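You operate a simulated robot arm through the tools that you are given. There is no shell and no other tool. Be economical: measure what you need, move in short steps, check, and stop when the job is done.

You run a simulated robot arm. Do the job below in one go: nothing can be reset, and whatever is moved stays where it is left.

JOB
Vacuum up the sawdust between the rails of the sheet rest.
Fine: stand the wand back where it was and switch the vacuum off.

Only the result counts: the job must be done as asked and must still hold three seconds after the hand-in. Knocking over, shifting, dropping, spilling or breaking anything else fails it. Flat cloth is picked up by pressing the open fingertips on it (5 to 10 N) and closing them slowly along it; thin cloth reads only 2 to 8 mm in the jaws.

ROBOT AND FRAMES
A 7-joint arm with a two-finger parallel gripper, fixed in place. Base frame: the origin is at the foot of the arm, x ahead of it, y to its left, z up; the work surface is at about z = 900. Lengths are in mm, angles in rad, forces in N, time in s.
With the tool pointing down near the work surface it reaches from about 320 to 740 mm from the base axis. Its first joint turns from -2.007 to 2.007 rad. Payload 3.91 kg.
The tool frame sits at the grasp point between the pads (the TCP): z along the fingers, y along the line on which they close. The tips reach 30 mm beyond it. Largest opening 110 mm; finger width 20, thickness 10; the body of the gripper, 48 by 112 mm, starts 55 mm behind the TCP.
Orientation is told as [roll, pitch, yaw] about the base's x, y, z axes, in that order, counted from this pose: with the fingers straight down and closing along the base's y, the tool's x points along the base's -x, its y along +y and its z along -z.

CONTROLS
- The arm moves only by the tool drive_tool. Its argument "commands" is text: rows parted by semicolons, each of 7 numbers parted by spaces: the shift along the base's x, y, z in units of 30 mm (1.0 is 30 mm), then the turn, a rotation vector about the base's x, y, z in units of 4 degrees (1.0 is 4 degrees), then the gripper command, from -1 (shut) to 1 (fully open), values between in proportion. In form: tx ty tz ax ay az hand; .... A call has 1 to 10 rows; each row shifts and turns the commanded pose from where the row before left it. A call with a number of a shift or a turn outside -1 to 1 is refused whole. A row lasts 0.2 s, in which the tool goes at most 50 mm and 0.15 rad; a call with a longer step from one row to the next is refused whole, and so is a gripper value outside its range. A pose out of reach is approached as far as the arm can. The call stops where the force on the tool passes 50 N (or 10 N more than at its start, if that is more) or the arm is blocked; 0.2 s more then pass. Each finger travels about 108 mm/s and halts on what it meets, pressing with about 22 N; the grip force reading is that of the motor and also rises with nothing between the fingers. The clock runs only during rows and for 0.2 s after the last one: add rows that do not move to give the fingers time. It gives the time, the measured TCP pose, the force on the tool (base axes), the opening and the grip force at its end, in the units of the frame above (readings bear some noise).
- Cameras (640 x 400 px; columns grow to the right, rows downward): "scene" is fixed at [399.7, -499.6, 1717.6]; the picture's right is [1.00, 0.09, 0.00], its down [0.05, -0.58, -0.81] and it looks along [-0.07, 0.81, -0.58] (base axes); focal length 338 px, centre (320, 200). "wrist" rides on the gripper at [72, 17, -103] in the tool frame; the picture's right is [-0.23, 0.97, 0.00], its down [-0.76, -0.18, -0.62] and it looks along [-0.61, -0.14, 0.78] (tool axes); focal length 222 px, centre (320, 200). There is no depth. A picture from a camera that has moved, and an enlarged one, comes with that camera's place and axes in the base frame and with its lens.
- grab_frame(camera): a new picture of that camera. The clock stands still meanwhile.
- raise_lower(by): slides the trunk up (or, below 0, down) by that many mm; the arm rides with it, the base frame stays. It gives what a move gives, with no picture.
- enlarge(camera, box): a new picture of the part [left, top, right, bottom] of that camera's present view, enlarged. The clock stands still meanwhile.
- finish_job(): hands the job in; it is judged then, once.

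Work in short steps. Places have to be worked out from the pictures, the camera data and where the tool is seen: move nearer, look again, correct. Check each grasp and each placing, and mend what went wrong. You have 120 turns and 76 pictures in all, those below and enlarged ones among them. Open the gripper and draw the arm clear of the work before you hand the job in, unless the task says otherwise; then end with one line.

The tools are called after ">>>" as name(argument=value, ...) on one line, values as JSON. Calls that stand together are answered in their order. drive_tool: Moves the arm, as the interface text tells. Its arguments: {"type":"object","properties":{"commands":{"type":"string"}},"required":["commands"]} The other tools are called the same way: raise_lower (by) slides the trunk up or down; grab_frame (camera) takes a picture; enlarge (camera, box) takes an enlarged picture of a part of a camera's view; finish_job () hands the job in.

At the start:

```text
time_s: 0.0
tcp_pos: [50.6, 521.6, 1258.0]
tcp_rot: [0.0, 0.0, 0.0]
ft_force: [0.9, -1.1, -0.3]
grip_width: 110.3
finger_force: 0.1
trunk travel left (down, up): [-875.0, 115.0]
```

scene: 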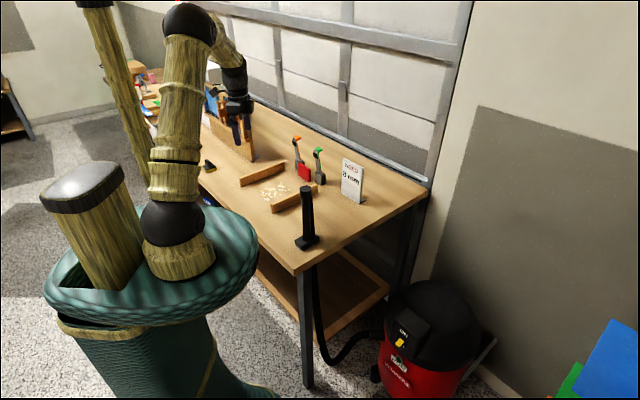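
wrist: 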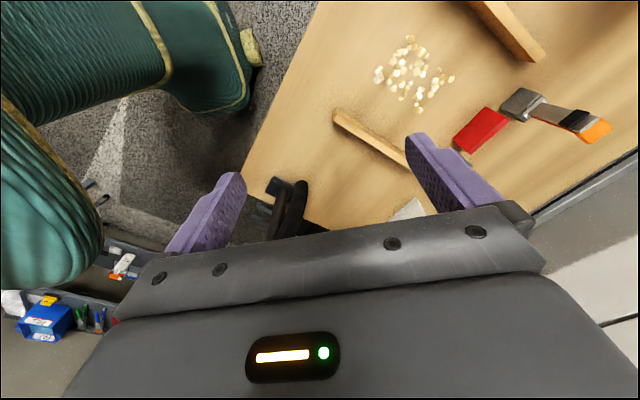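

The scene shows sawdust between two wooden rails, a black wand standing by the table edge and the vacuum on the floor. I enlarge both areas to measure them.

>>> enlarge(camera="scene", box=[200, 130, 380, 260])

>>> enlarge(camera="scene", box=[290, 260, 510, 400])

```text
3.08 times, centred on (290, 195) of scene
camera zoom: at [399.7, -499.6, 1717.6], right [1.0, 0.09, 0.0], down [0.05, -0.58, -0.81], along [-0.07, 0.81, -0.58], focal length 1041 px, centre (412, 215)
```

zoom: 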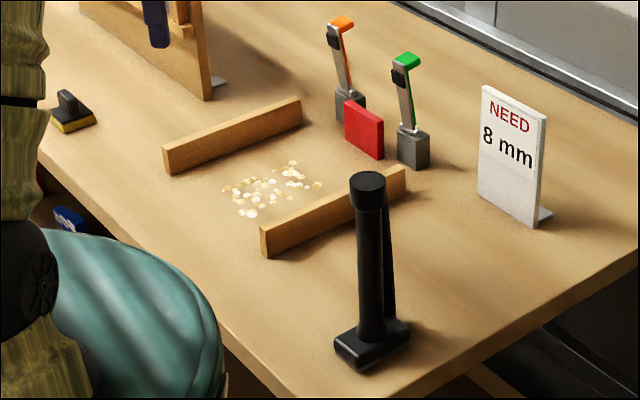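

```text
2.86 times, centred on (400, 330) of scene
camera zoom: at [399.7, -499.6, 1717.6], right [1.0, 0.09, 0.0], down [0.05, -0.58, -0.81], along [-0.07, 0.81, -0.58], focal length 967 px, centre (91, -171)
```

zoom: 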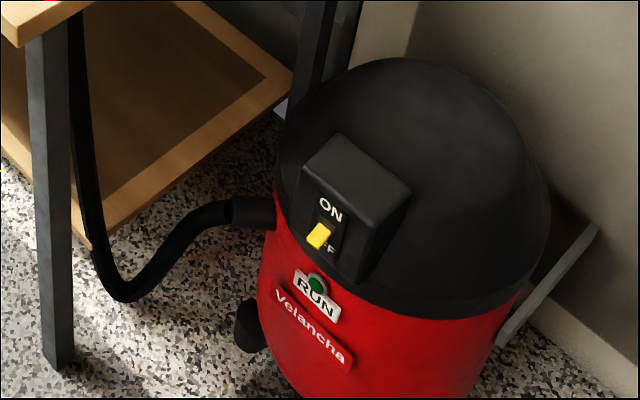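

Estimates: wand foot about (277, 382), its top at z of about 1130; sawdust about (98, 690) between the rails; vacuum switch along a ray near (640, 270, ~500). The vacuum looks switched off, so I swing the arm toward it, high up, with the gripper shut, to get a second view.

>>> drive_tool(commands="1 -1 0 0 0 0 -1;1 -1 0 0 0 0 -1;1 -1 0 0 0 0 -1;1 -1 0 0 0 0 -1;1 -1 0 0 0 0 -1;1 -1 0 0 0 0 -1;1 -1 0 0 0 0 -1;1 -1 0 0 0 0 -1;1 -1 0 0 0 0 -1;1 -0.5 0 0 0 0 -1")

>>> grab_frame(camera="wrist")

>>> grab_frame(camera="scene")

```text
time_s: 2.2
tcp_pos: [352.0, 236.5, 1261.3]
tcp_rot: [0.001, 0.0, 0.002]
ft_force: [1.0, -0.4, -0.2]
grip_width: 0.0
finger_force: 22.3
trunk travel left (down, up): [-875.0, 115.0]
```

```text
71 pictures are left
camera wrist: at [280.0, 253.0, 1365.5], right [0.23, 0.97, 0.0], down [0.76, -0.18, 0.62], along [0.61, -0.14, -0.78], focal length 222 px, centre (320, 200)
```

wrist: 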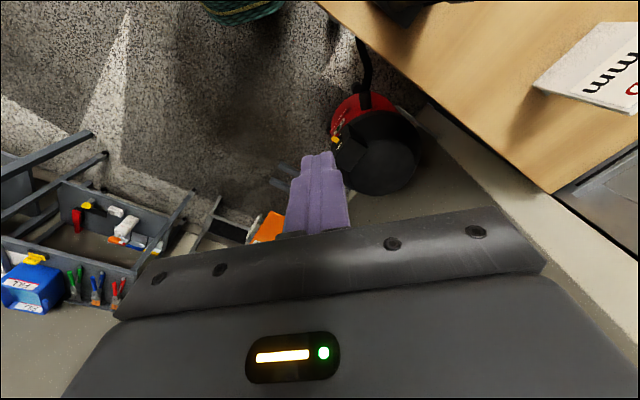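

```text
70 pictures are left
```

scene: 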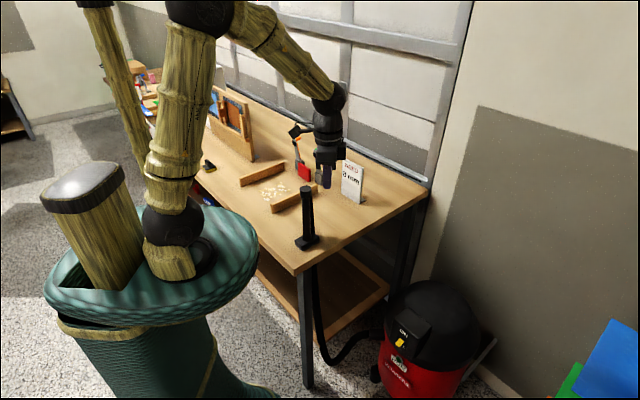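

Triangulated switch at about (631, 230, 575), facing mainly -y. I move out in front of it at a safe height and yaw the tool about 68° so the wrist camera looks at the panel.

>>> drive_tool(commands="0.7 -0.5 0 0 0 1 -1;0.7 -0.5 0 0 0 1 -1;0.7 -0.5 0 0 0 1 -1;0.7 -0.5 0 0 0 1 -1;0.7 -0.5 0 0 0 1 -1;0.7 -0.5 0 0 0 1 -1;0.7 -0.5 0 0 0 1 -1;0.7 -0.5 0 0 0 1 -1;0.7 -0.5 0 0 0 1 -1;0.7 -0.5 0 0 0 1 -1")

>>> drive_tool(commands="0 0 0 0 0 1 -1;0 0 0 0 0 1 -1;0 0 0 0 0 1 -1;0 0 0 0 0 1 -1;0 0 0 0 0 1 -1;0 0 0 0 0 1 -1;0 0 0 0 0 1 -1")

>>> raise_lower(by=-400)

>>> grab_frame(camera="wrist")

>>> grab_frame(camera="scene")

```text
time_s: 4.4
tcp_pos: [560.9, 85.1, 1258.6]
tcp_rot: [0.003, 0.001, 0.702]
ft_force: [-0.2, 0.1, -0.1]
grip_width: 0.0
finger_force: 21.6
trunk travel left (down, up): [-875.0, 115.0]
```

```text
time_s: 6.0
tcp_pos: [560.0, 86.5, 1257.2]
tcp_rot: [0.0, 0.0, 1.186]
ft_force: [0.6, 0.1, 0.3]
grip_width: 0.0
finger_force: 22.1
trunk travel left (down, up): [-875.0, 115.0]
```

```text
time_s: 9.8
tcp_pos: [559.9, 86.6, 858.3]
tcp_rot: [0.0, 0.001, 1.187]
ft_force: [0.9, -0.7, -1.1]
grip_width: 0.0
finger_force: 22.1
trunk travel left (down, up): [-475.0, 515.0]
```

```text
69 pictures are left
camera wrist: at [516.3, 24.6, 962.3], right [-0.82, 0.58, 0.0], down [0.45, 0.64, 0.62], along [0.36, 0.51, -0.78], focal length 222 px, centre (320, 200)
```

wrist: 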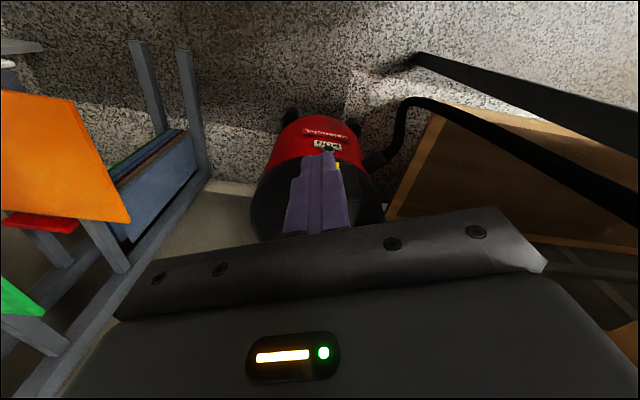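

```text
68 pictures are left
```

scene: 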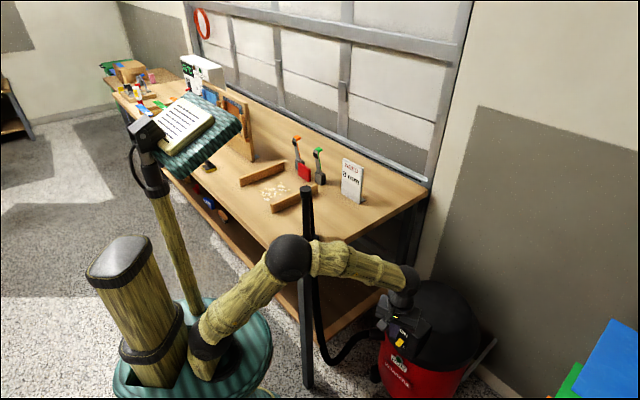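

Second sighting agrees: switch at about (628, 231, 572). I tilt the fingers 40° toward the panel and lower the trunk to have a front view.

>>> drive_tool(commands="0 0 0 0.927 -0.374 0 -1;0 0 0 0.927 -0.374 0 -1;0 0 0 0.927 -0.374 0 -1;0 0 0 0.927 -0.374 0 -1;0 0 0 0.927 -0.374 0 -1;0 0 0 0.927 -0.374 0 -1;0 0 0 0.927 -0.374 0 -1;0 0 0 0.927 -0.374 0 -1;0 0 0 0.927 -0.374 0 -1;0 0 0 0.927 -0.374 0 -1")

>>> raise_lower(by=-230)

>>> grab_frame(camera="wrist")

>>> enlarge(camera="scene", box=[290, 240, 510, 400])

```text
time_s: 12.0
tcp_pos: [559.6, 85.9, 858.2]
tcp_rot: [0.0, -0.699, 1.186]
ft_force: [0.5, 0.0, 0.1]
grip_width: 0.1
finger_force: 21.3
trunk travel left (down, up): [-475.0, 515.0]
```

```text
time_s: 14.4
tcp_pos: [559.9, 87.6, 627.9]
tcp_rot: [-0.002, -0.7, 1.189]
ft_force: [0.0, 0.3, -0.7]
grip_width: 0.0
finger_force: 22.2
trunk travel left (down, up): [-245.0, 745.0]
```

```text
67 pictures are left
camera wrist: at [497.5, -20.8, 661.0], right [-0.84, 0.53, 0.15], down [0.23, 0.1, 0.97], along [0.49, 0.84, -0.21], focal length 222 px, centre (320, 200)
```

wrist: 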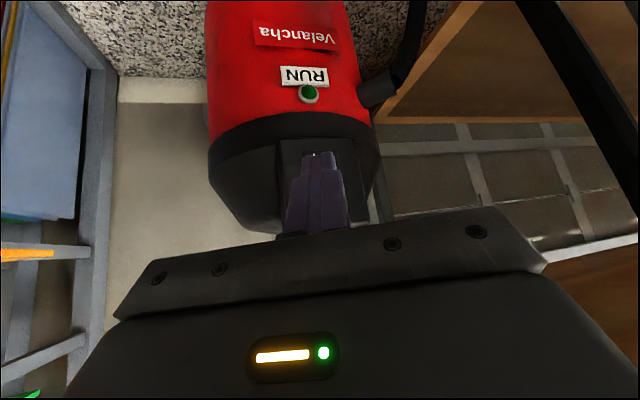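

```text
2.50 times, centred on (400, 320) of scene
camera zoom: at [399.7, -499.6, 1717.6], right [1.0, 0.09, 0.0], down [0.05, -0.58, -0.81], along [-0.07, 0.81, -0.58], focal length 846 px, centre (120, -100)
```

zoom: 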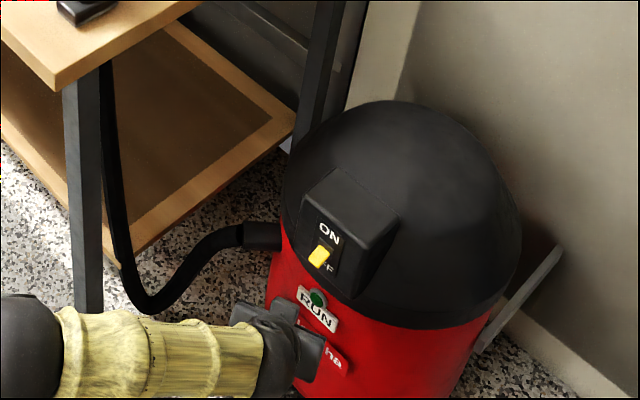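

The fingers hide the switch. I raise the tool 90 mm to see the lever clearly in the wrist view.

>>> drive_tool(commands="0 0 1 0 0 0 -1;0 0 1 0 0 0 -1;0 0 1 0 0 0 -1")

>>> enlarge(camera="wrist", box=[200, 0, 440, 200])

```text
time_s: 15.2
tcp_pos: [560.5, 87.2, 719.2]
tcp_rot: [-0.001, -0.698, 1.184]
ft_force: [0.1, 0.4, -0.1]
grip_width: 0.0
finger_force: 21.8
trunk travel left (down, up): [-245.0, 745.0]
```

```text
2.00 times, centred on (320, 100) of wrist
camera zoom: at [499.3, -20.2, 751.9], right [-0.84, 0.53, 0.15], down [0.23, 0.1, 0.97], along [0.49, 0.84, -0.21], focal length 444 px, centre (320, 400)
```

zoom: 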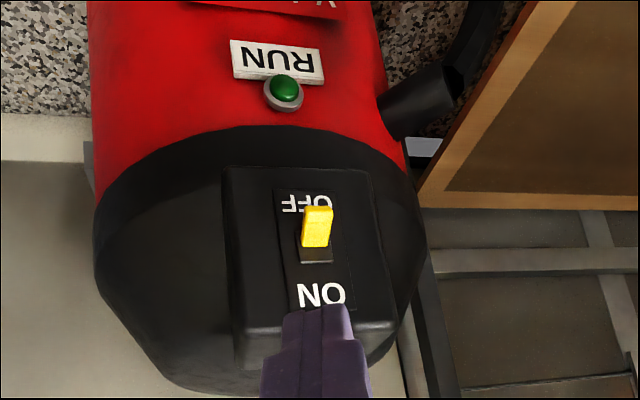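

The lever clearly points to OFF; it triangulates to about (630, 233, 563). I tilt a further 24° so a fingertip can get under it, and zoom the scene view onto the panel to gauge its depth.

>>> drive_tool(commands="0 0 0 0.927 -0.374 0 -1;0 0 0 0.927 -0.374 0 -1;0 0 0 0.927 -0.374 0 -1;0 0 0 0.927 -0.374 0 -1;0 0 0 0.927 -0.374 0 -1;0 0 0 0.927 -0.374 0 -1")

>>> enlarge(camera="scene", box=[370, 290, 450, 340])

>>> grab_frame(camera="wrist")

```text
time_s: 16.6
tcp_pos: [559.3, 88.7, 718.0]
tcp_rot: [-0.001, -1.117, 1.187]
ft_force: [-0.2, -0.5, 0.7]
grip_width: 0.0
finger_force: 22.4
trunk travel left (down, up): [-245.0, 745.0]
```

```text
8.00 times, centred on (410, 315) of scene
camera zoom: at [399.7, -499.6, 1717.6], right [1.0, 0.09, 0.0], down [0.05, -0.58, -0.81], along [-0.07, 0.81, -0.58], focal length 2707 px, centre (-400, -720)
```

zoom: 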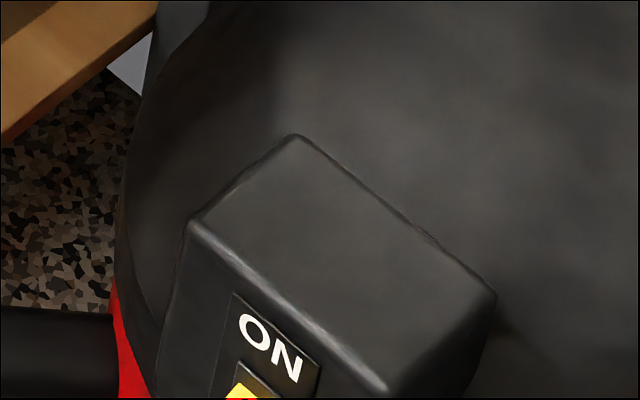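

```text
63 pictures are left
camera wrist: at [496.5, -22.4, 698.4], right [-0.87, 0.46, 0.2], down [0.08, -0.28, 0.96], along [0.49, 0.85, 0.2], focal length 222 px, centre (320, 200)
```

wrist: 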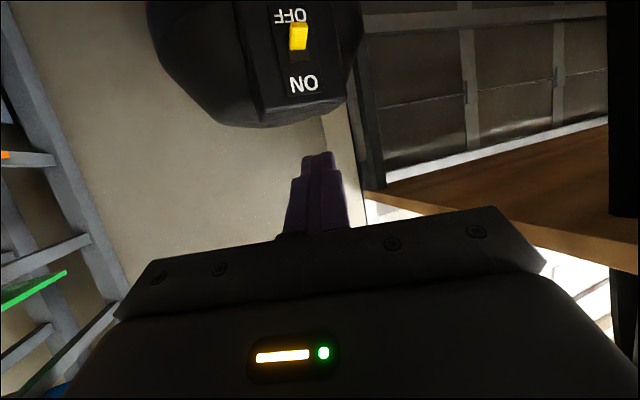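

The panel geometry works out: a roughly vertical face with its normal at 45° (-0.7, -0.7), pivot z of about 567, lever tip z of about 548 protruding about 22 mm. I turn the yaw to 45° and go to a standoff 80 mm in front, below the lever.

>>> drive_tool(commands="0 0.3 -0.6 0 0 -1 -1;0 0.3 -0.6 0 0 -1 -1;0 0.3 -0.6 0 0 -1 -1;0 0.3 -0.6 0 0 -1 -1;0 0.3 -0.6 0 0 -1 -1;0 0.3 -0.6 0 0 -0.75 -1;0 0.3 -0.7 0 0 0 -1;0 0.2 -0.7 0 0 0 -1;0 0.2 -0.7 0 0 0 -1;0 0 -0.43 0 0 0 -1")

>>> grab_frame(camera="wrist")

>>> enlarge(camera="scene", box=[340, 290, 460, 370])

```text
time_s: 18.9
tcp_pos: [558.2, 160.0, 533.2]
tcp_rot: [0.0, -1.119, 0.783]
ft_force: [-0.6, -0.2, -0.7]
grip_width: 0.0
finger_force: 22.0
trunk travel left (down, up): [-245.0, 745.0]
```

```text
62 pictures are left
camera wrist: at [458.3, 83.9, 513.7], right [-0.62, 0.76, 0.2], down [-0.04, -0.29, 0.96], along [0.79, 0.58, 0.2], focal length 222 px, centre (320, 200)
```

wrist: 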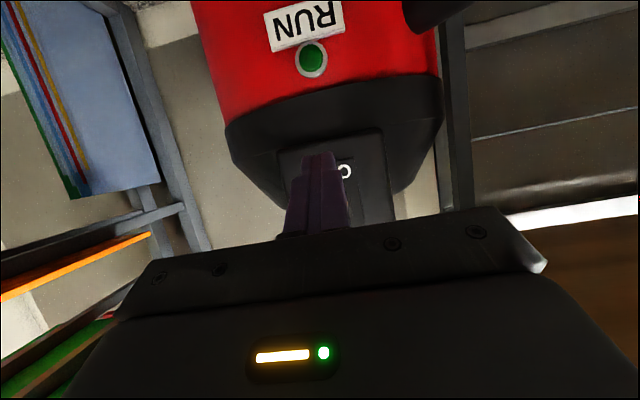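

```text
5.00 times, centred on (400, 330) of scene
camera zoom: at [399.7, -499.6, 1717.6], right [1.0, 0.09, 0.0], down [0.05, -0.58, -0.81], along [-0.07, 0.81, -0.58], focal length 1692 px, centre (-80, -450)
```

zoom: 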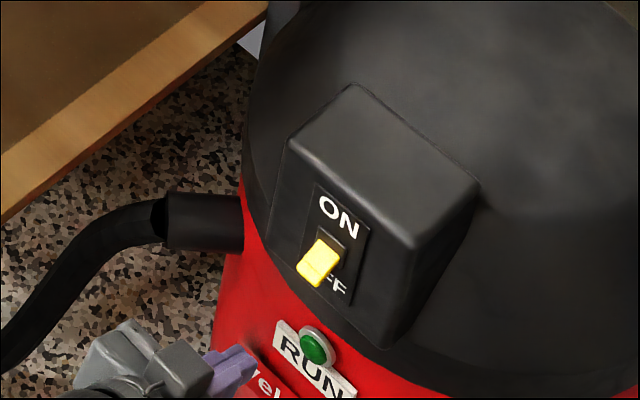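

Lateral alignment looks right: the finger is centred on the panel and the OFF label. I advance 45 mm in x and y, then check.

>>> drive_tool(commands="0.3 0.3 0 0 0 0 -1;0.3 0.3 0 0 0 0 -1;0.3 0.3 0 0 0 0 -1;0.3 0.3 0 0 0 0 -1;0.3 0.3 0 0 0 0 -1")

>>> enlarge(camera="scene", box=[340, 290, 460, 370])

```text
time_s: 20.1
tcp_pos: [604.6, 206.9, 532.9]
tcp_rot: [0.0, -1.118, 0.784]
ft_force: [0.2, -0.1, 0.3]
grip_width: 0.1
finger_force: 21.8
trunk travel left (down, up): [-245.0, 745.0]
```

```text
5.00 times, centred on (400, 330) of scene
camera zoom: at [399.7, -499.6, 1717.6], right [1.0, 0.09, 0.0], down [0.05, -0.58, -0.81], along [-0.07, 0.81, -0.58], focal length 1692 px, centre (-80, -450)
```

zoom: 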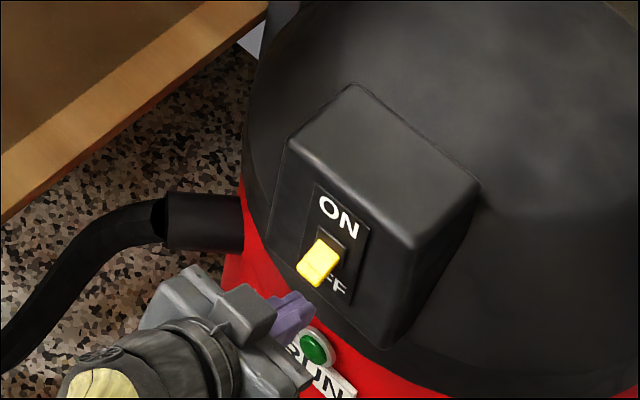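

The tip is just below the lever. I advance 10 mm more in x and y, then rise 20 mm gently.

>>> drive_tool(commands="0.2 0.2 0 0 0 0 -1;0.15 0.15 0 0 0 0 -1;0 0 0.2 0 0 0 -1;0 0 0.2 0 0 0 -1;0 0 0.2 0 0 0 -1")

>>> enlarge(camera="scene", box=[340, 290, 460, 370])

```text
time_s: 21.2
tcp_pos: [614.8, 217.2, 552.1]
tcp_rot: [0.001, -1.115, 0.784]
ft_force: [-2.4, -1.9, -2.9]
grip_width: 0.3
finger_force: 22.1
trunk travel left (down, up): [-245.0, 745.0]
```

```text
5.00 times, centred on (400, 330) of scene
camera zoom: at [399.7, -499.6, 1717.6], right [1.0, 0.09, 0.0], down [0.05, -0.58, -0.81], along [-0.07, 0.81, -0.58], focal length 1692 px, centre (-80, -450)
```

zoom: 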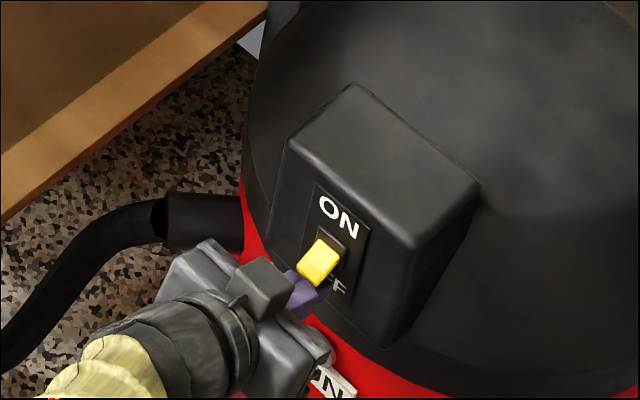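

Contact: about 3 N down on the finger, and the tip is under the lever. I continue upward in small steps.

>>> drive_tool(commands="0 0 0.2 0 0 0 -1;0 0 0.2 0 0 0 -1;0 0 0.2 0 0 0 -1;0 0 0.2 0 0 0 -1")

>>> enlarge(camera="scene", box=[340, 290, 460, 370])

```text
time_s: 22.2
tcp_pos: [615.5, 216.8, 575.1]
tcp_rot: [0.002, -1.116, 0.785]
ft_force: [-8.5, -9.8, -3.8]
grip_width: 0.1
finger_force: 22.0
trunk travel left (down, up): [-245.0, 745.0]
```

```text
5.00 times, centred on (400, 330) of scene
camera zoom: at [399.7, -499.6, 1717.6], right [1.0, 0.09, 0.0], down [0.05, -0.58, -0.81], along [-0.07, 0.81, -0.58], focal length 1692 px, centre (-80, -450)
```

zoom: 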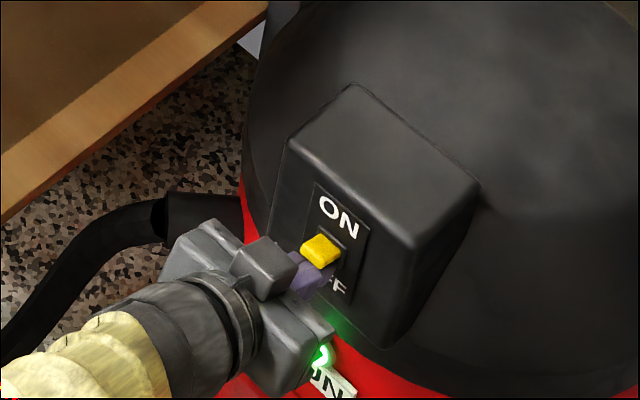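

The RUN lamp has lit. I rise a little more while easing back, so the lever settles fully on, then retreat.

>>> drive_tool(commands="-0.08 -0.08 0.15 0 0 0 -1;-0.08 -0.08 0.2 0 0 0 -1;-0.1 -0.1 0.1 0 0 0 -1;-0.5 -0.5 0 0 0 0 -1;-0.7 -0.7 0 0 0 0 -1;-0.7 -0.7 0 0 0 0 -1")

>>> enlarge(camera="scene", box=[340, 290, 460, 370])

```text
time_s: 23.2
tcp_pos: [597.2, 201.4, 592.2]
tcp_rot: [-0.001, -1.117, 0.789]
ft_force: [0.9, 0.3, 0.0]
grip_width: 0.0
finger_force: 22.2
trunk travel left (down, up): [-245.0, 745.0]
stopped in row 4: the force on the tool passed its limit (the readings are from after the stop); the commanded pose is now the measured one
```

```text
5.00 times, centred on (400, 330) of scene
camera zoom: at [399.7, -499.6, 1717.6], right [1.0, 0.09, 0.0], down [0.05, -0.58, -0.81], along [-0.07, 0.81, -0.58], focal length 1692 px, centre (-80, -450)
```

zoom: 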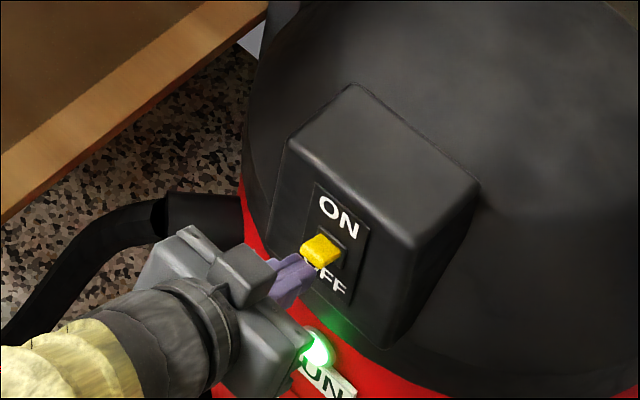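

Lamp still lit, vacuum unmoved, force now nil. I back away from the panel.

>>> drive_tool(commands="-0.3 -0.3 0 0 0 0 -1;-0.7 -0.7 0 0 0 0 -1;-0.7 -0.7 0 0 0 0 -1;-0.7 -0.7 0 0 0 0 -1;0 0 1 0 0 0 -1;0 0 1 0 0 0 -1;0 0 1 0 0 0 -1;0 0 1 0 0 0 -1")

>>> enlarge(camera="scene", box=[340, 270, 480, 370])

>>> grab_frame(camera="wrist")

```text
time_s: 25.0
tcp_pos: [524.7, 127.6, 710.1]
tcp_rot: [0.0, -1.116, 0.785]
ft_force: [0.5, 0.0, -1.0]
grip_width: 0.0
finger_force: 21.6
trunk travel left (down, up): [-245.0, 745.0]
```

```text
4.00 times, centred on (410, 320) of scene
camera zoom: at [399.7, -499.6, 1717.6], right [1.0, 0.09, 0.0], down [0.05, -0.58, -0.81], along [-0.07, 0.81, -0.58], focal length 1354 px, centre (-40, -280)
```

zoom: 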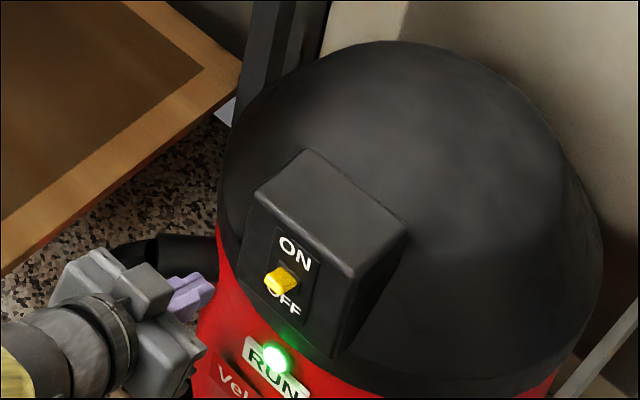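

```text
55 pictures are left
camera wrist: at [423.4, 51.3, 691.0], right [-0.62, 0.76, 0.2], down [-0.03, -0.28, 0.96], along [0.78, 0.59, 0.2], focal length 222 px, centre (320, 200)
```

wrist: 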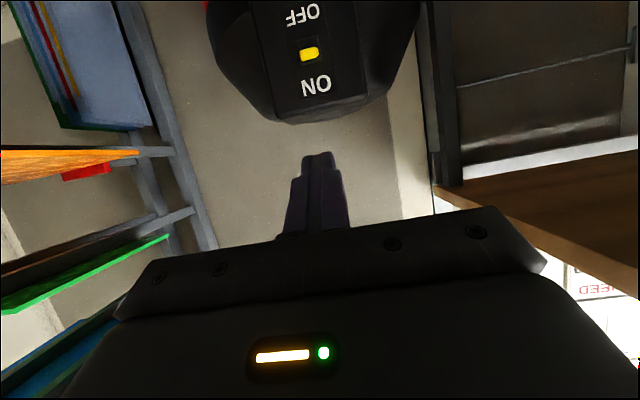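

The switch is on. I untilt the tool and raise the trunk to travel to the wand.

>>> drive_tool(commands="0.1 -0.1 0 -0.707 0.707 0 -1;0.1 -0.1 0 -0.707 0.707 0 -1;0.1 -0.1 0 -0.707 0.707 0 -1;0.1 -0.1 0 -0.707 0.707 0 -1;0.1 -0.1 0 -0.707 0.707 0 -1;0.1 -0.1 0 -0.707 0.707 0 -1;0.1 -0.1 0 -0.707 0.707 0 -1;0.1 -0.1 0 -0.707 0.707 0 -1;0.1 -0.1 0 -0.707 0.707 0 -1;0.1 -0.1 0 -0.707 0.707 0 -1")

>>> drive_tool(commands="0 0 0 -0.707 0.707 0 0;0 0 0 -0.707 0.707 0 0;0 0 0 -0.707 0.707 0 0;0 0 0 -0.707 0.707 0 0;0 0 0 -0.707 0.707 0 0;0 0 0 -0.707 0.707 0 0")

>>> raise_lower(by=630)

>>> enlarge(camera="scene", box=[230, 130, 390, 260])

>>> grab_frame(camera="wrist")

```text
time_s: 27.2
tcp_pos: [555.2, 98.0, 709.8]
tcp_rot: [0.002, -0.416, 0.785]
ft_force: [-0.3, -0.4, -0.2]
grip_width: 0.0
finger_force: 21.5
trunk travel left (down, up): [-245.0, 745.0]
```

```text
time_s: 28.6
tcp_pos: [555.7, 96.9, 710.5]
tcp_rot: [0.002, 0.001, 0.788]
ft_force: [0.5, -0.4, -0.5]
grip_width: 55.1
finger_force: 0.0
trunk travel left (down, up): [-245.0, 745.0]
```

```text
refused: 630 is not a number from -400 to 400
```

```text
3.08 times, centred on (310, 195) of scene
camera zoom: at [399.7, -499.6, 1717.6], right [1.0, 0.09, 0.0], down [0.05, -0.58, -0.81], along [-0.07, 0.81, -0.58], focal length 1041 px, centre (351, 215)
```

zoom: 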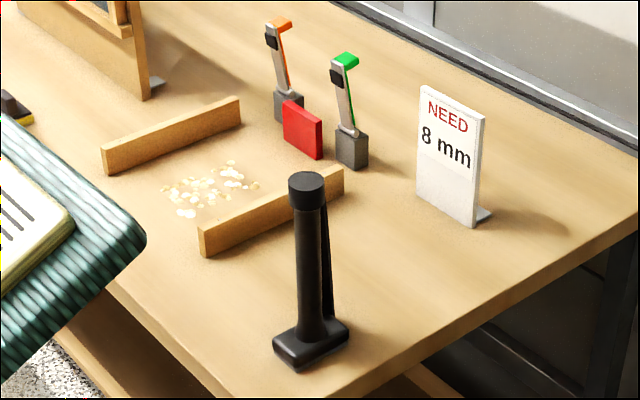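

```text
53 pictures are left
camera wrist: at [492.1, 56.6, 814.1], right [-0.53, 0.85, 0.0], down [0.67, 0.41, 0.62], along [0.53, 0.33, -0.78], focal length 222 px, centre (320, 200)
```

wrist: 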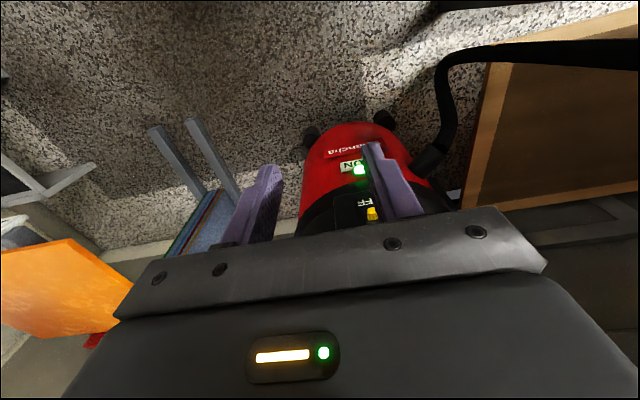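

The vacuum is on and the wand is unchanged. Raising the trunk in two steps.

>>> raise_lower(by=400)

>>> raise_lower(by=230)

```text
time_s: 32.5
tcp_pos: [555.0, 96.8, 1110.1]
tcp_rot: [0.001, 0.0, 0.785]
ft_force: [-0.5, -0.2, -0.4]
grip_width: 55.0
finger_force: 0.1
trunk travel left (down, up): [-645.0, 345.0]
```

```text
time_s: 34.9
tcp_pos: [555.8, 96.9, 1340.8]
tcp_rot: [0.0, 0.001, 0.786]
ft_force: [0.4, 0.4, 0.5]
grip_width: 54.9
finger_force: 0.1
trunk travel left (down, up): [-875.0, 115.0]
```

Now I swing back above the table toward the wand, undoing the yaw, with the gripper half open.

>>> drive_tool(commands="-1 0.8 0 0 0 -1 0.4;-1 0.8 0 0 0 -1 0.4;-1 0.8 0 0 0 -1 0.4;-1 0.8 0 0 0 -1 0.4;-1 0.8 0 0 0 -1 0.4;-1 0.8 0 0 0 -1 0.4;-1 0.8 0 0 0 -1 0.4;-1 0.8 0 0 0 -1 0.4;-1 0.8 0 0 0 -1 0.4;-1 0.8 0 0 0 -1 0.4")

>>> drive_tool(commands="-1 0.8 0 0 0 -1 0.4;-0.8 0.8 0 0 0 -0.25 0.4")

>>> grab_frame(camera="wrist")

>>> enlarge(camera="scene", box=[270, 170, 350, 260])

```text
time_s: 37.1
tcp_pos: [252.4, 339.5, 1341.3]
tcp_rot: [-0.001, 0.001, 0.084]
ft_force: [-0.5, -0.5, 0.0]
grip_width: 77.1
finger_force: 0.1
trunk travel left (down, up): [-875.0, 115.0]
```

```text
time_s: 37.7
tcp_pos: [201.3, 386.5, 1344.7]
tcp_rot: [0.0, 0.002, -0.003]
ft_force: [-0.6, -0.1, 0.3]
grip_width: 76.8
finger_force: 0.1
trunk travel left (down, up): [-875.0, 115.0]
```

```text
52 pictures are left
camera wrist: at [129.2, 401.8, 1448.1], right [0.23, 0.97, 0.0], down [0.76, -0.18, 0.62], along [0.61, -0.14, -0.78], focal length 222 px, centre (320, 200)
```

wrist: 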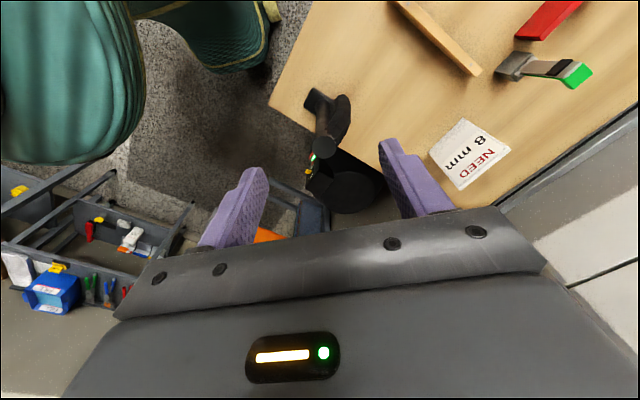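

```text
4.44 times, centred on (310, 215) of scene
camera zoom: at [399.7, -499.6, 1717.6], right [1.0, 0.09, 0.0], down [0.05, -0.58, -0.81], along [-0.07, 0.81, -0.58], focal length 1504 px, centre (364, 133)
```

zoom: 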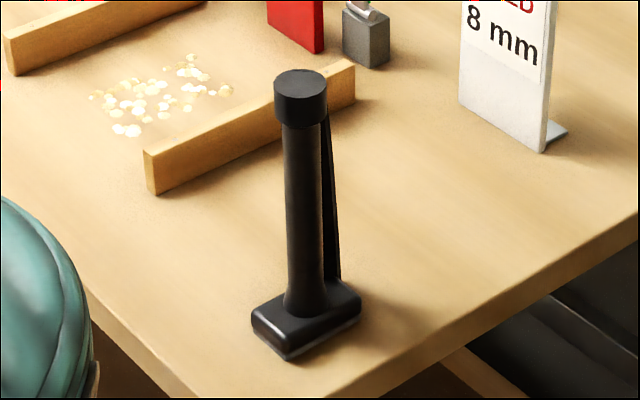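

I zoom the wrist view on the wand to see what attaches behind the tube.

>>> enlarge(camera="wrist", box=[270, 60, 400, 180])

```text
3.33 times, centred on (335, 120) of wrist
camera zoom: at [129.2, 401.8, 1448.1], right [0.23, 0.97, 0.0], down [0.76, -0.18, 0.62], along [0.61, -0.14, -0.78], focal length 740 px, centre (270, 467)
```

zoom: 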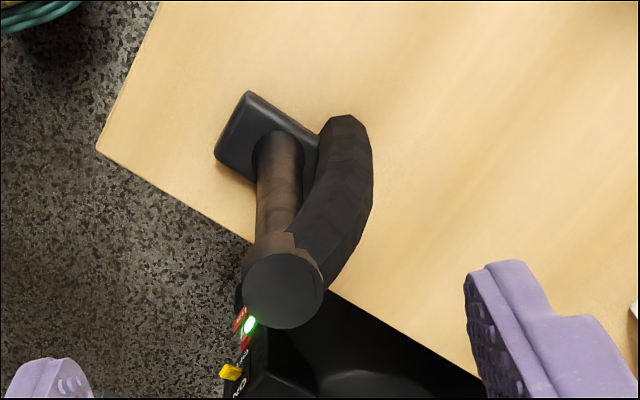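

The wand tube is vertical at about (279, 374), cap top z about 1130, with the hose leaving toward +y. I grip with the fingers on the ±x sides, so I yaw 90° and move over it while staying high.

>>> drive_tool(commands="0.26 -0.04 0 0 0 1 0.8;0.26 -0.04 0 0 0 1 0.8;0.26 -0.04 0 0 0 1 0.8;0.26 -0.04 0 0 0 1 0.8;0.26 -0.04 0 0 0 1 0.8;0.26 -0.04 0 0 0 1 0.8;0.26 -0.04 0 0 0 1 0.8;0.26 -0.04 0 0 0 1 0.8;0.26 -0.04 0 0 0 1 0.8;0.26 -0.04 0 0 0 1 0.8")

>>> drive_tool(commands="0 0 0 0 0 1 0.8;0 0 0 0 0 1 0.8;0 0 0 0 0 1 0.8;0 0 0 0 0 1 0.8;0 0 0 0 0 1 0.8;0 0 0 0 0 1 0.8;0 0 0 0 0 1 0.8;0 0 0 0 0 1 0.8;0 0 0 0 0 1 0.8;0 0 0 0 0 1 0.8")

>>> drive_tool(commands="0 0 -1 0 0 1 0.8;0 0 -1 0 0 1 0.8;0 0 -0.2 0 0 0.5 0.8")

>>> grab_frame(camera="wrist")

>>> enlarge(camera="scene", box=[260, 120, 370, 260])

```text
time_s: 39.9
tcp_pos: [279.2, 374.6, 1339.7]
tcp_rot: [0.003, 0.002, 0.701]
ft_force: [0.2, 0.2, -0.8]
grip_width: 99.1
finger_force: 0.0
trunk travel left (down, up): [-875.0, 115.0]
```

```text
time_s: 42.1
tcp_pos: [278.6, 374.6, 1340.3]
tcp_rot: [0.001, 0.002, 1.399]
ft_force: [0.7, -0.5, 0.0]
grip_width: 99.1
finger_force: 0.0
trunk travel left (down, up): [-875.0, 115.0]
```

```text
time_s: 42.9
tcp_pos: [278.8, 373.6, 1272.4]
tcp_rot: [0.002, 0.003, 1.573]
ft_force: [-0.1, 0.3, 0.8]
grip_width: 99.0
finger_force: 0.0
trunk travel left (down, up): [-875.0, 115.0]
```

```text
49 pictures are left
camera wrist: at [262.3, 300.1, 1377.0], right [-0.97, 0.23, 0.0], down [0.18, 0.76, 0.62], along [0.14, 0.61, -0.78], focal length 222 px, centre (320, 200)
```

wrist: 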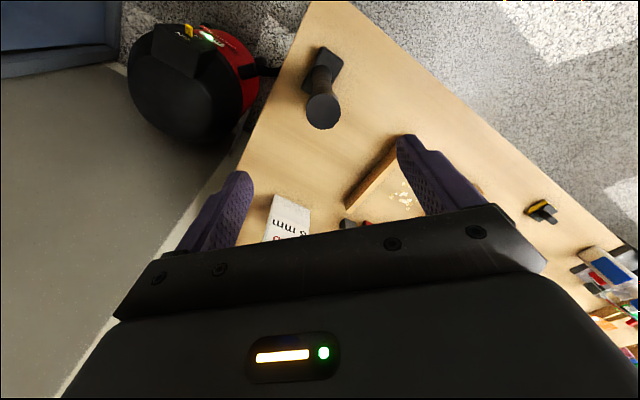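

```text
2.86 times, centred on (315, 190) of scene
camera zoom: at [399.7, -499.6, 1717.6], right [1.0, 0.09, 0.0], down [0.05, -0.58, -0.81], along [-0.07, 0.81, -0.58], focal length 967 px, centre (334, 229)
```

zoom: 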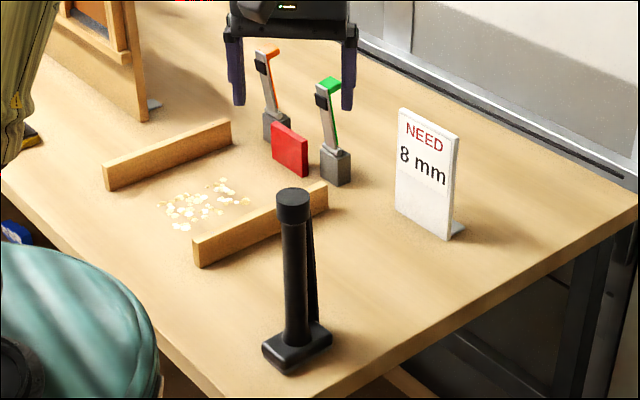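

The cap re-measures to (276, 373). I descend to z=1105 in slow steps around it.

>>> drive_tool(commands="-0.07 0 -0.8 0 0 0 0.8;0 0 -0.8 0 0 0 0.8;0 0 -0.8 0 0 0 0.8;0 0 -0.8 0 0 0 0.8;0 0 -0.8 0 0 0 0.8")

>>> grab_frame(camera="wrist")

>>> enlarge(camera="scene", box=[260, 120, 370, 260])

```text
time_s: 44.1
tcp_pos: [276.2, 375.5, 1153.8]
tcp_rot: [0.002, 0.001, 1.571]
ft_force: [-0.5, 0.9, -0.2]
grip_width: 98.9
finger_force: 0.1
trunk travel left (down, up): [-875.0, 115.0]
```

```text
47 pictures are left
camera wrist: at [260.3, 301.0, 1257.4], right [-0.97, 0.23, 0.0], down [0.18, 0.76, 0.62], along [0.14, 0.61, -0.78], focal length 222 px, centre (320, 200)
```

wrist: 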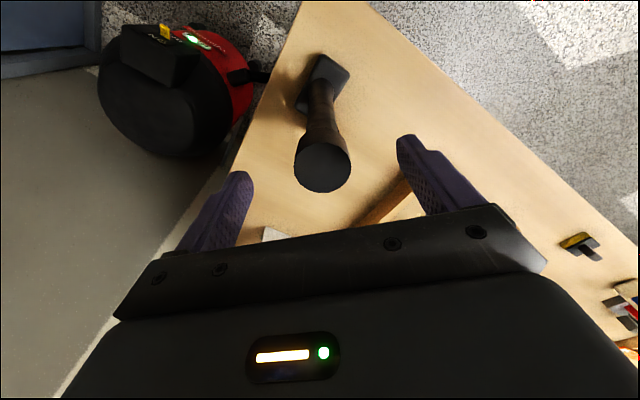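

```text
2.86 times, centred on (315, 190) of scene
camera zoom: at [399.7, -499.6, 1717.6], right [1.0, 0.09, 0.0], down [0.05, -0.58, -0.81], along [-0.07, 0.81, -0.58], focal length 967 px, centre (334, 229)
```

zoom: 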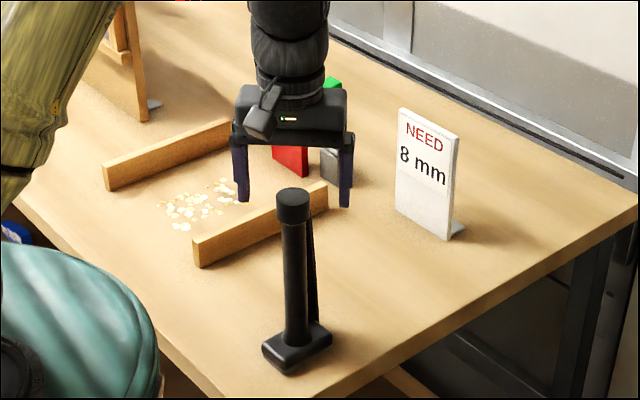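

Aligned with the cap within 2 mm. I descend the last 48 mm.

>>> drive_tool(commands="-0.05 0 -0.5 0 0 0 0.8;0 0 -0.5 0 0 0 0.8;0 0 -0.6 0 0 0 0.8")

>>> grab_frame(camera="wrist")

>>> enlarge(camera="scene", box=[260, 120, 370, 260])

```text
time_s: 44.9
tcp_pos: [274.7, 373.6, 1106.3]
tcp_rot: [0.002, 0.002, 1.571]
ft_force: [0.7, 0.2, 0.3]
grip_width: 98.8
finger_force: 0.2
trunk travel left (down, up): [-875.0, 115.0]
```

```text
45 pictures are left
camera wrist: at [257.1, 300.0, 1210.1], right [-0.97, 0.23, 0.0], down [0.18, 0.76, 0.62], along [0.14, 0.61, -0.78], focal length 222 px, centre (320, 200)
```

wrist: 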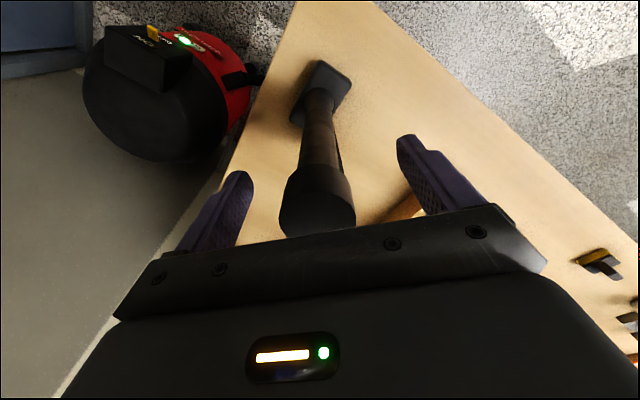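

```text
2.86 times, centred on (315, 190) of scene
camera zoom: at [399.7, -499.6, 1717.6], right [1.0, 0.09, 0.0], down [0.05, -0.58, -0.81], along [-0.07, 0.81, -0.58], focal length 967 px, centre (334, 229)
```

zoom: 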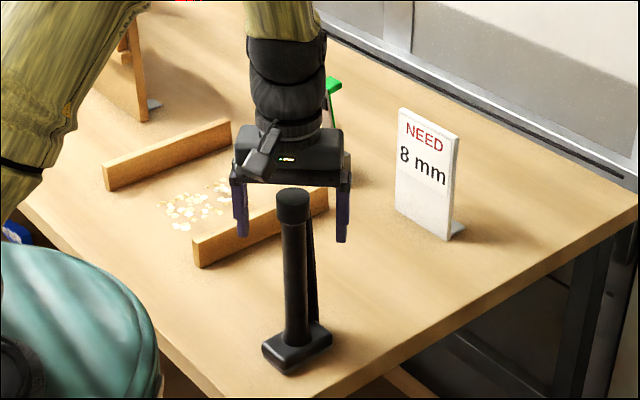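

The cap sits centred between the fingers in both views (gap difference about 1–2 mm). I close gradually.

>>> drive_tool(commands="0 0 0 0 0 0 0.4;0 0 0 0 0 0 0.1;0 0 0 0 0 0 -0.1;0 0 0 0 0 0 -0.2;0 0 0 0 0 0 -0.3;0 0 0 0 0 0 -0.4;0 0 0 0 0 0 -1;0 0 0 0 0 0 -1")

>>> enlarge(camera="scene", box=[260, 120, 370, 260])

```text
time_s: 46.7
tcp_pos: [274.6, 372.6, 1106.7]
tcp_rot: [0.002, 0.002, 1.57]
ft_force: [1.1, 0.7, 0.8]
grip_width: 37.3
finger_force: 21.5
trunk travel left (down, up): [-875.0, 115.0]
```

```text
2.86 times, centred on (315, 190) of scene
camera zoom: at [399.7, -499.6, 1717.6], right [1.0, 0.09, 0.0], down [0.05, -0.58, -0.81], along [-0.07, 0.81, -0.58], focal length 967 px, centre (334, 229)
```

zoom: 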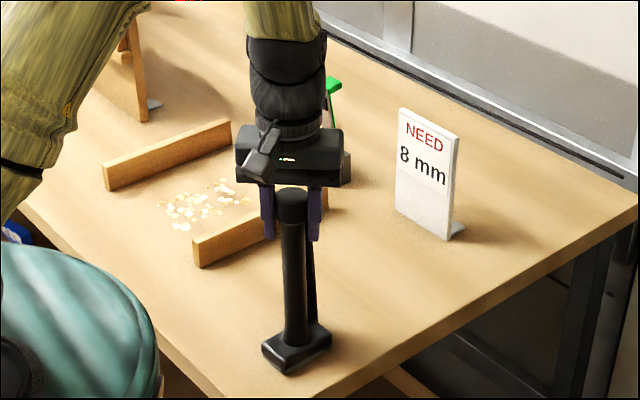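

Gripped at 37 mm; the home pose is TCP (274.6, 373, 1106.5), yaw 1.571. I lift 30 mm and check.

>>> drive_tool(commands="0 0 0.2 0 0 0 -1;0 0 0.3 0 0 0 -1;0 0 0.5 0 0 0 -1;0 0 0 0 0 0 -1")

>>> enlarge(camera="scene", box=[260, 120, 370, 260])

```text
time_s: 47.7
tcp_pos: [274.4, 372.4, 1136.6]
tcp_rot: [0.002, 0.001, 1.57]
ft_force: [-0.5, 0.4, -3.8]
grip_width: 37.4
finger_force: 22.1
trunk travel left (down, up): [-875.0, 115.0]
```

```text
2.86 times, centred on (315, 190) of scene
camera zoom: at [399.7, -499.6, 1717.6], right [1.0, 0.09, 0.0], down [0.05, -0.58, -0.81], along [-0.07, 0.81, -0.58], focal length 967 px, centre (334, 229)
```

zoom: 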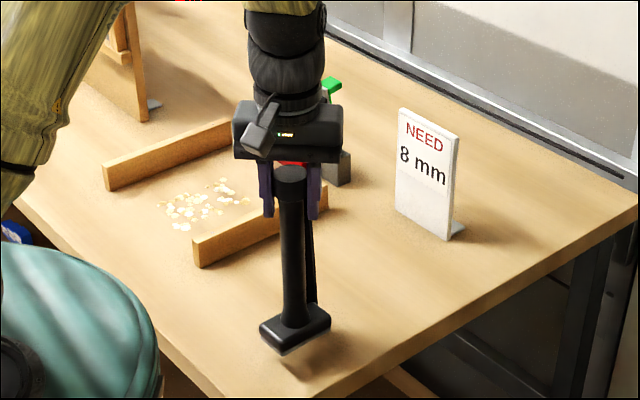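

Lift is clean (about 4 N). I raise 75 mm more and carry the wand over the near rail toward the sawdust.

>>> drive_tool(commands="0 0 0.7 0 0 0 -1;0 0 0.9 0 0 0 -1;0 0 0.9 0 0 0 -1;-0.3 0.5 0 0 0 0 -1;-0.5 0.9 0 0 0 0 -1;-0.5 0.9 0 0 0 0 -1;-0.5 0.9 0 0 0 0 -1;-0.5 0.9 0 0 0 0 -1;-0.5 0.9 0 0 0 0 -1")

>>> drive_tool(commands="-0.5 0.9 0 0 0 0 -1;-0.5 0.9 0 0 0 0 -1;-0.5 0.9 0 0 0 0 -1;-0.5 0.9 0 0 0 0 -1;-0.5 0.9 0 0 0 0 -1;0 0 0 0 0 0 -1")

>>> enlarge(camera="scene", box=[200, 80, 380, 260])

>>> grab_frame(camera="wrist")

```text
time_s: 49.7
tcp_pos: [190.7, 525.2, 1213.0]
tcp_rot: [0.0, 0.005, 1.571]
ft_force: [-0.5, 0.4, -3.6]
grip_width: 37.2
finger_force: 21.9
trunk travel left (down, up): [-875.0, 115.0]
```

```text
time_s: 51.1
tcp_pos: [120.2, 655.3, 1212.2]
tcp_rot: [0.001, 0.001, 1.571]
ft_force: [0.1, -0.7, -3.5]
grip_width: 37.3
finger_force: 22.3
trunk travel left (down, up): [-875.0, 115.0]
```

```text
2.22 times, centred on (290, 170) of scene
camera zoom: at [399.7, -499.6, 1717.6], right [1.0, 0.09, 0.0], down [0.05, -0.58, -0.81], along [-0.07, 0.81, -0.58], focal length 752 px, centre (387, 267)
```

zoom: 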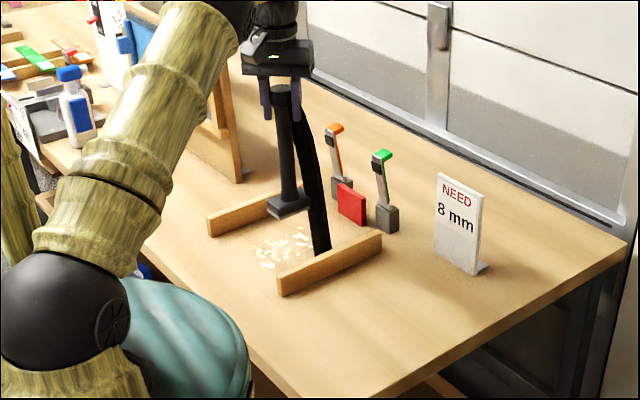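

```text
40 pictures are left
camera wrist: at [103.5, 583.0, 1316.1], right [-0.97, 0.23, 0.0], down [0.18, 0.76, 0.62], along [0.14, 0.61, -0.78], focal length 222 px, centre (320, 200)
```

wrist: 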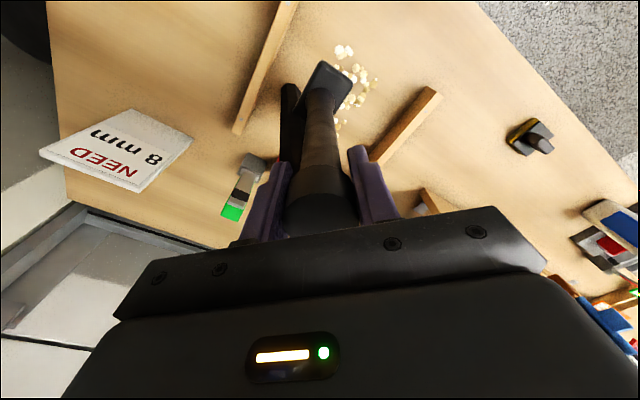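

The wand hangs fine and its hose is no hindrance. The patch is confirmed at about (30–166, 618–756). I move to the start of the first pass and lower to about 15 mm above the table.

>>> drive_tool(commands="-0.37 -0.65 0 0 0 0 -1;-0.36 -0.65 0 0 0 0 -1;0 0 -0.8 0 0 0 -1;0 0 -0.8 0 0 0 -1;0 0 -0.8 0 0 0 -1;0 0 -0.5 0 0 0 -1;0 0 0 0 0 0 -1")

>>> enlarge(camera="scene", box=[220, 130, 340, 230])

```text
time_s: 52.7
tcp_pos: [94.7, 619.0, 1125.1]
tcp_rot: [0.001, 0.002, 1.57]
ft_force: [-0.5, 0.6, -3.3]
grip_width: 37.5
finger_force: 21.7
trunk travel left (down, up): [-875.0, 115.0]
```

```text
4.00 times, centred on (280, 180) of scene
camera zoom: at [399.7, -499.6, 1717.6], right [1.0, 0.09, 0.0], down [0.05, -0.58, -0.81], along [-0.07, 0.81, -0.58], focal length 1354 px, centre (480, 280)
```

zoom: 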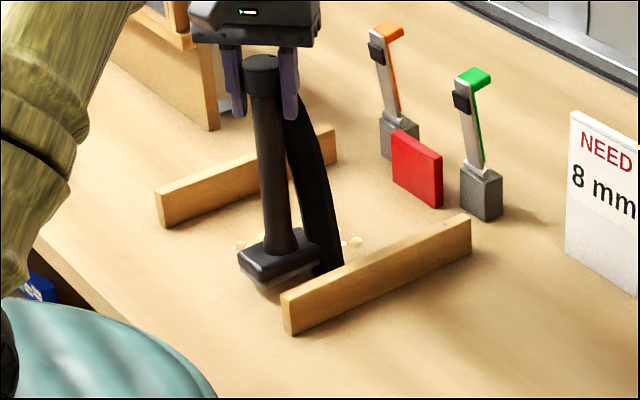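

The nozzle hovers over the near corner of the patch, clear of the rails. I lower to about 2 mm and make the first pass.

>>> drive_tool(commands="0 0 -0.27 0 0 0 -1;0 0 -0.26 0 0 0 -1;-0.33 0.345 0 0 0 0 -1;-0.33 0.345 0 0 0 0 -1;-0.33 0.345 0 0 0 0 -1;-0.33 0.345 0 0 0 0 -1;-0.33 0.345 0 0 0 0 -1;-0.33 0.345 0 0 0 0 -1")

>>> enlarge(camera="scene", box=[220, 130, 340, 230])

```text
time_s: 54.5
tcp_pos: [34.5, 680.6, 1107.5]
tcp_rot: [0.002, 0.003, 1.57]
ft_force: [-0.8, -0.7, -3.3]
grip_width: 37.6
finger_force: 21.7
trunk travel left (down, up): [-875.0, 115.0]
```

```text
4.00 times, centred on (280, 180) of scene
camera zoom: at [399.7, -499.6, 1717.6], right [1.0, 0.09, 0.0], down [0.05, -0.58, -0.81], along [-0.07, 0.81, -0.58], focal length 1354 px, centre (480, 280)
```

zoom: 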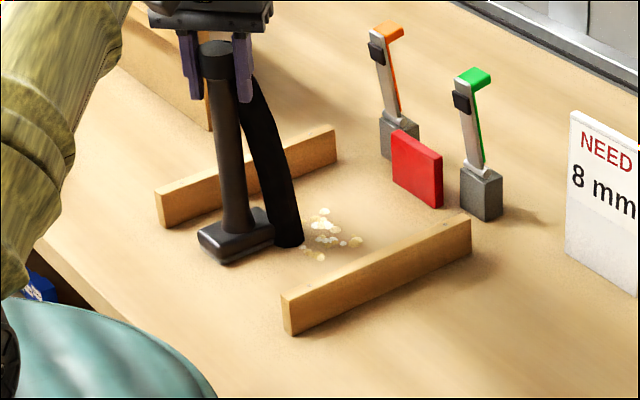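

The first pass removed much of it. I shift along the rails and sweep back.

>>> drive_tool(commands="0.5 0.45 0 0 0 0 -1;0.5 0.45 0 0 0 0 -1;0.345 -0.355 0 0 0 0 -1;0.345 -0.355 0 0 0 0 -1;0.345 -0.355 0 0 0 0 -1;0.345 -0.355 0 0 0 0 -1;0.345 -0.355 0 0 0 0 -1;0.345 -0.355 0 0 0 0 -1;0.5 0.45 0 0 0 0 -1;0.5 0.45 0 0 0 0 -1")

>>> enlarge(camera="scene", box=[220, 130, 340, 230])

```text
time_s: 56.7
tcp_pos: [157.4, 666.4, 1106.5]
tcp_rot: [0.001, 0.0, 1.57]
ft_force: [1.0, 0.8, -0.3]
grip_width: 37.5
finger_force: 21.6
out of reach, approached as far as the arm can: row 2
trunk travel left (down, up): [-875.0, 115.0]
```

```text
4.00 times, centred on (280, 180) of scene
camera zoom: at [399.7, -499.6, 1717.6], right [1.0, 0.09, 0.0], down [0.05, -0.58, -0.81], along [-0.07, 0.81, -0.58], focal length 1354 px, centre (480, 280)
```

zoom: 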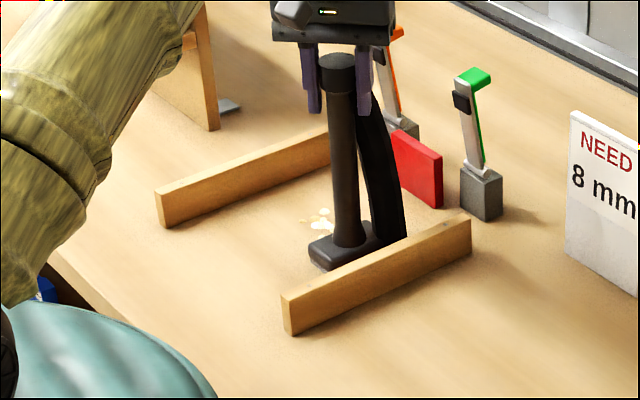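

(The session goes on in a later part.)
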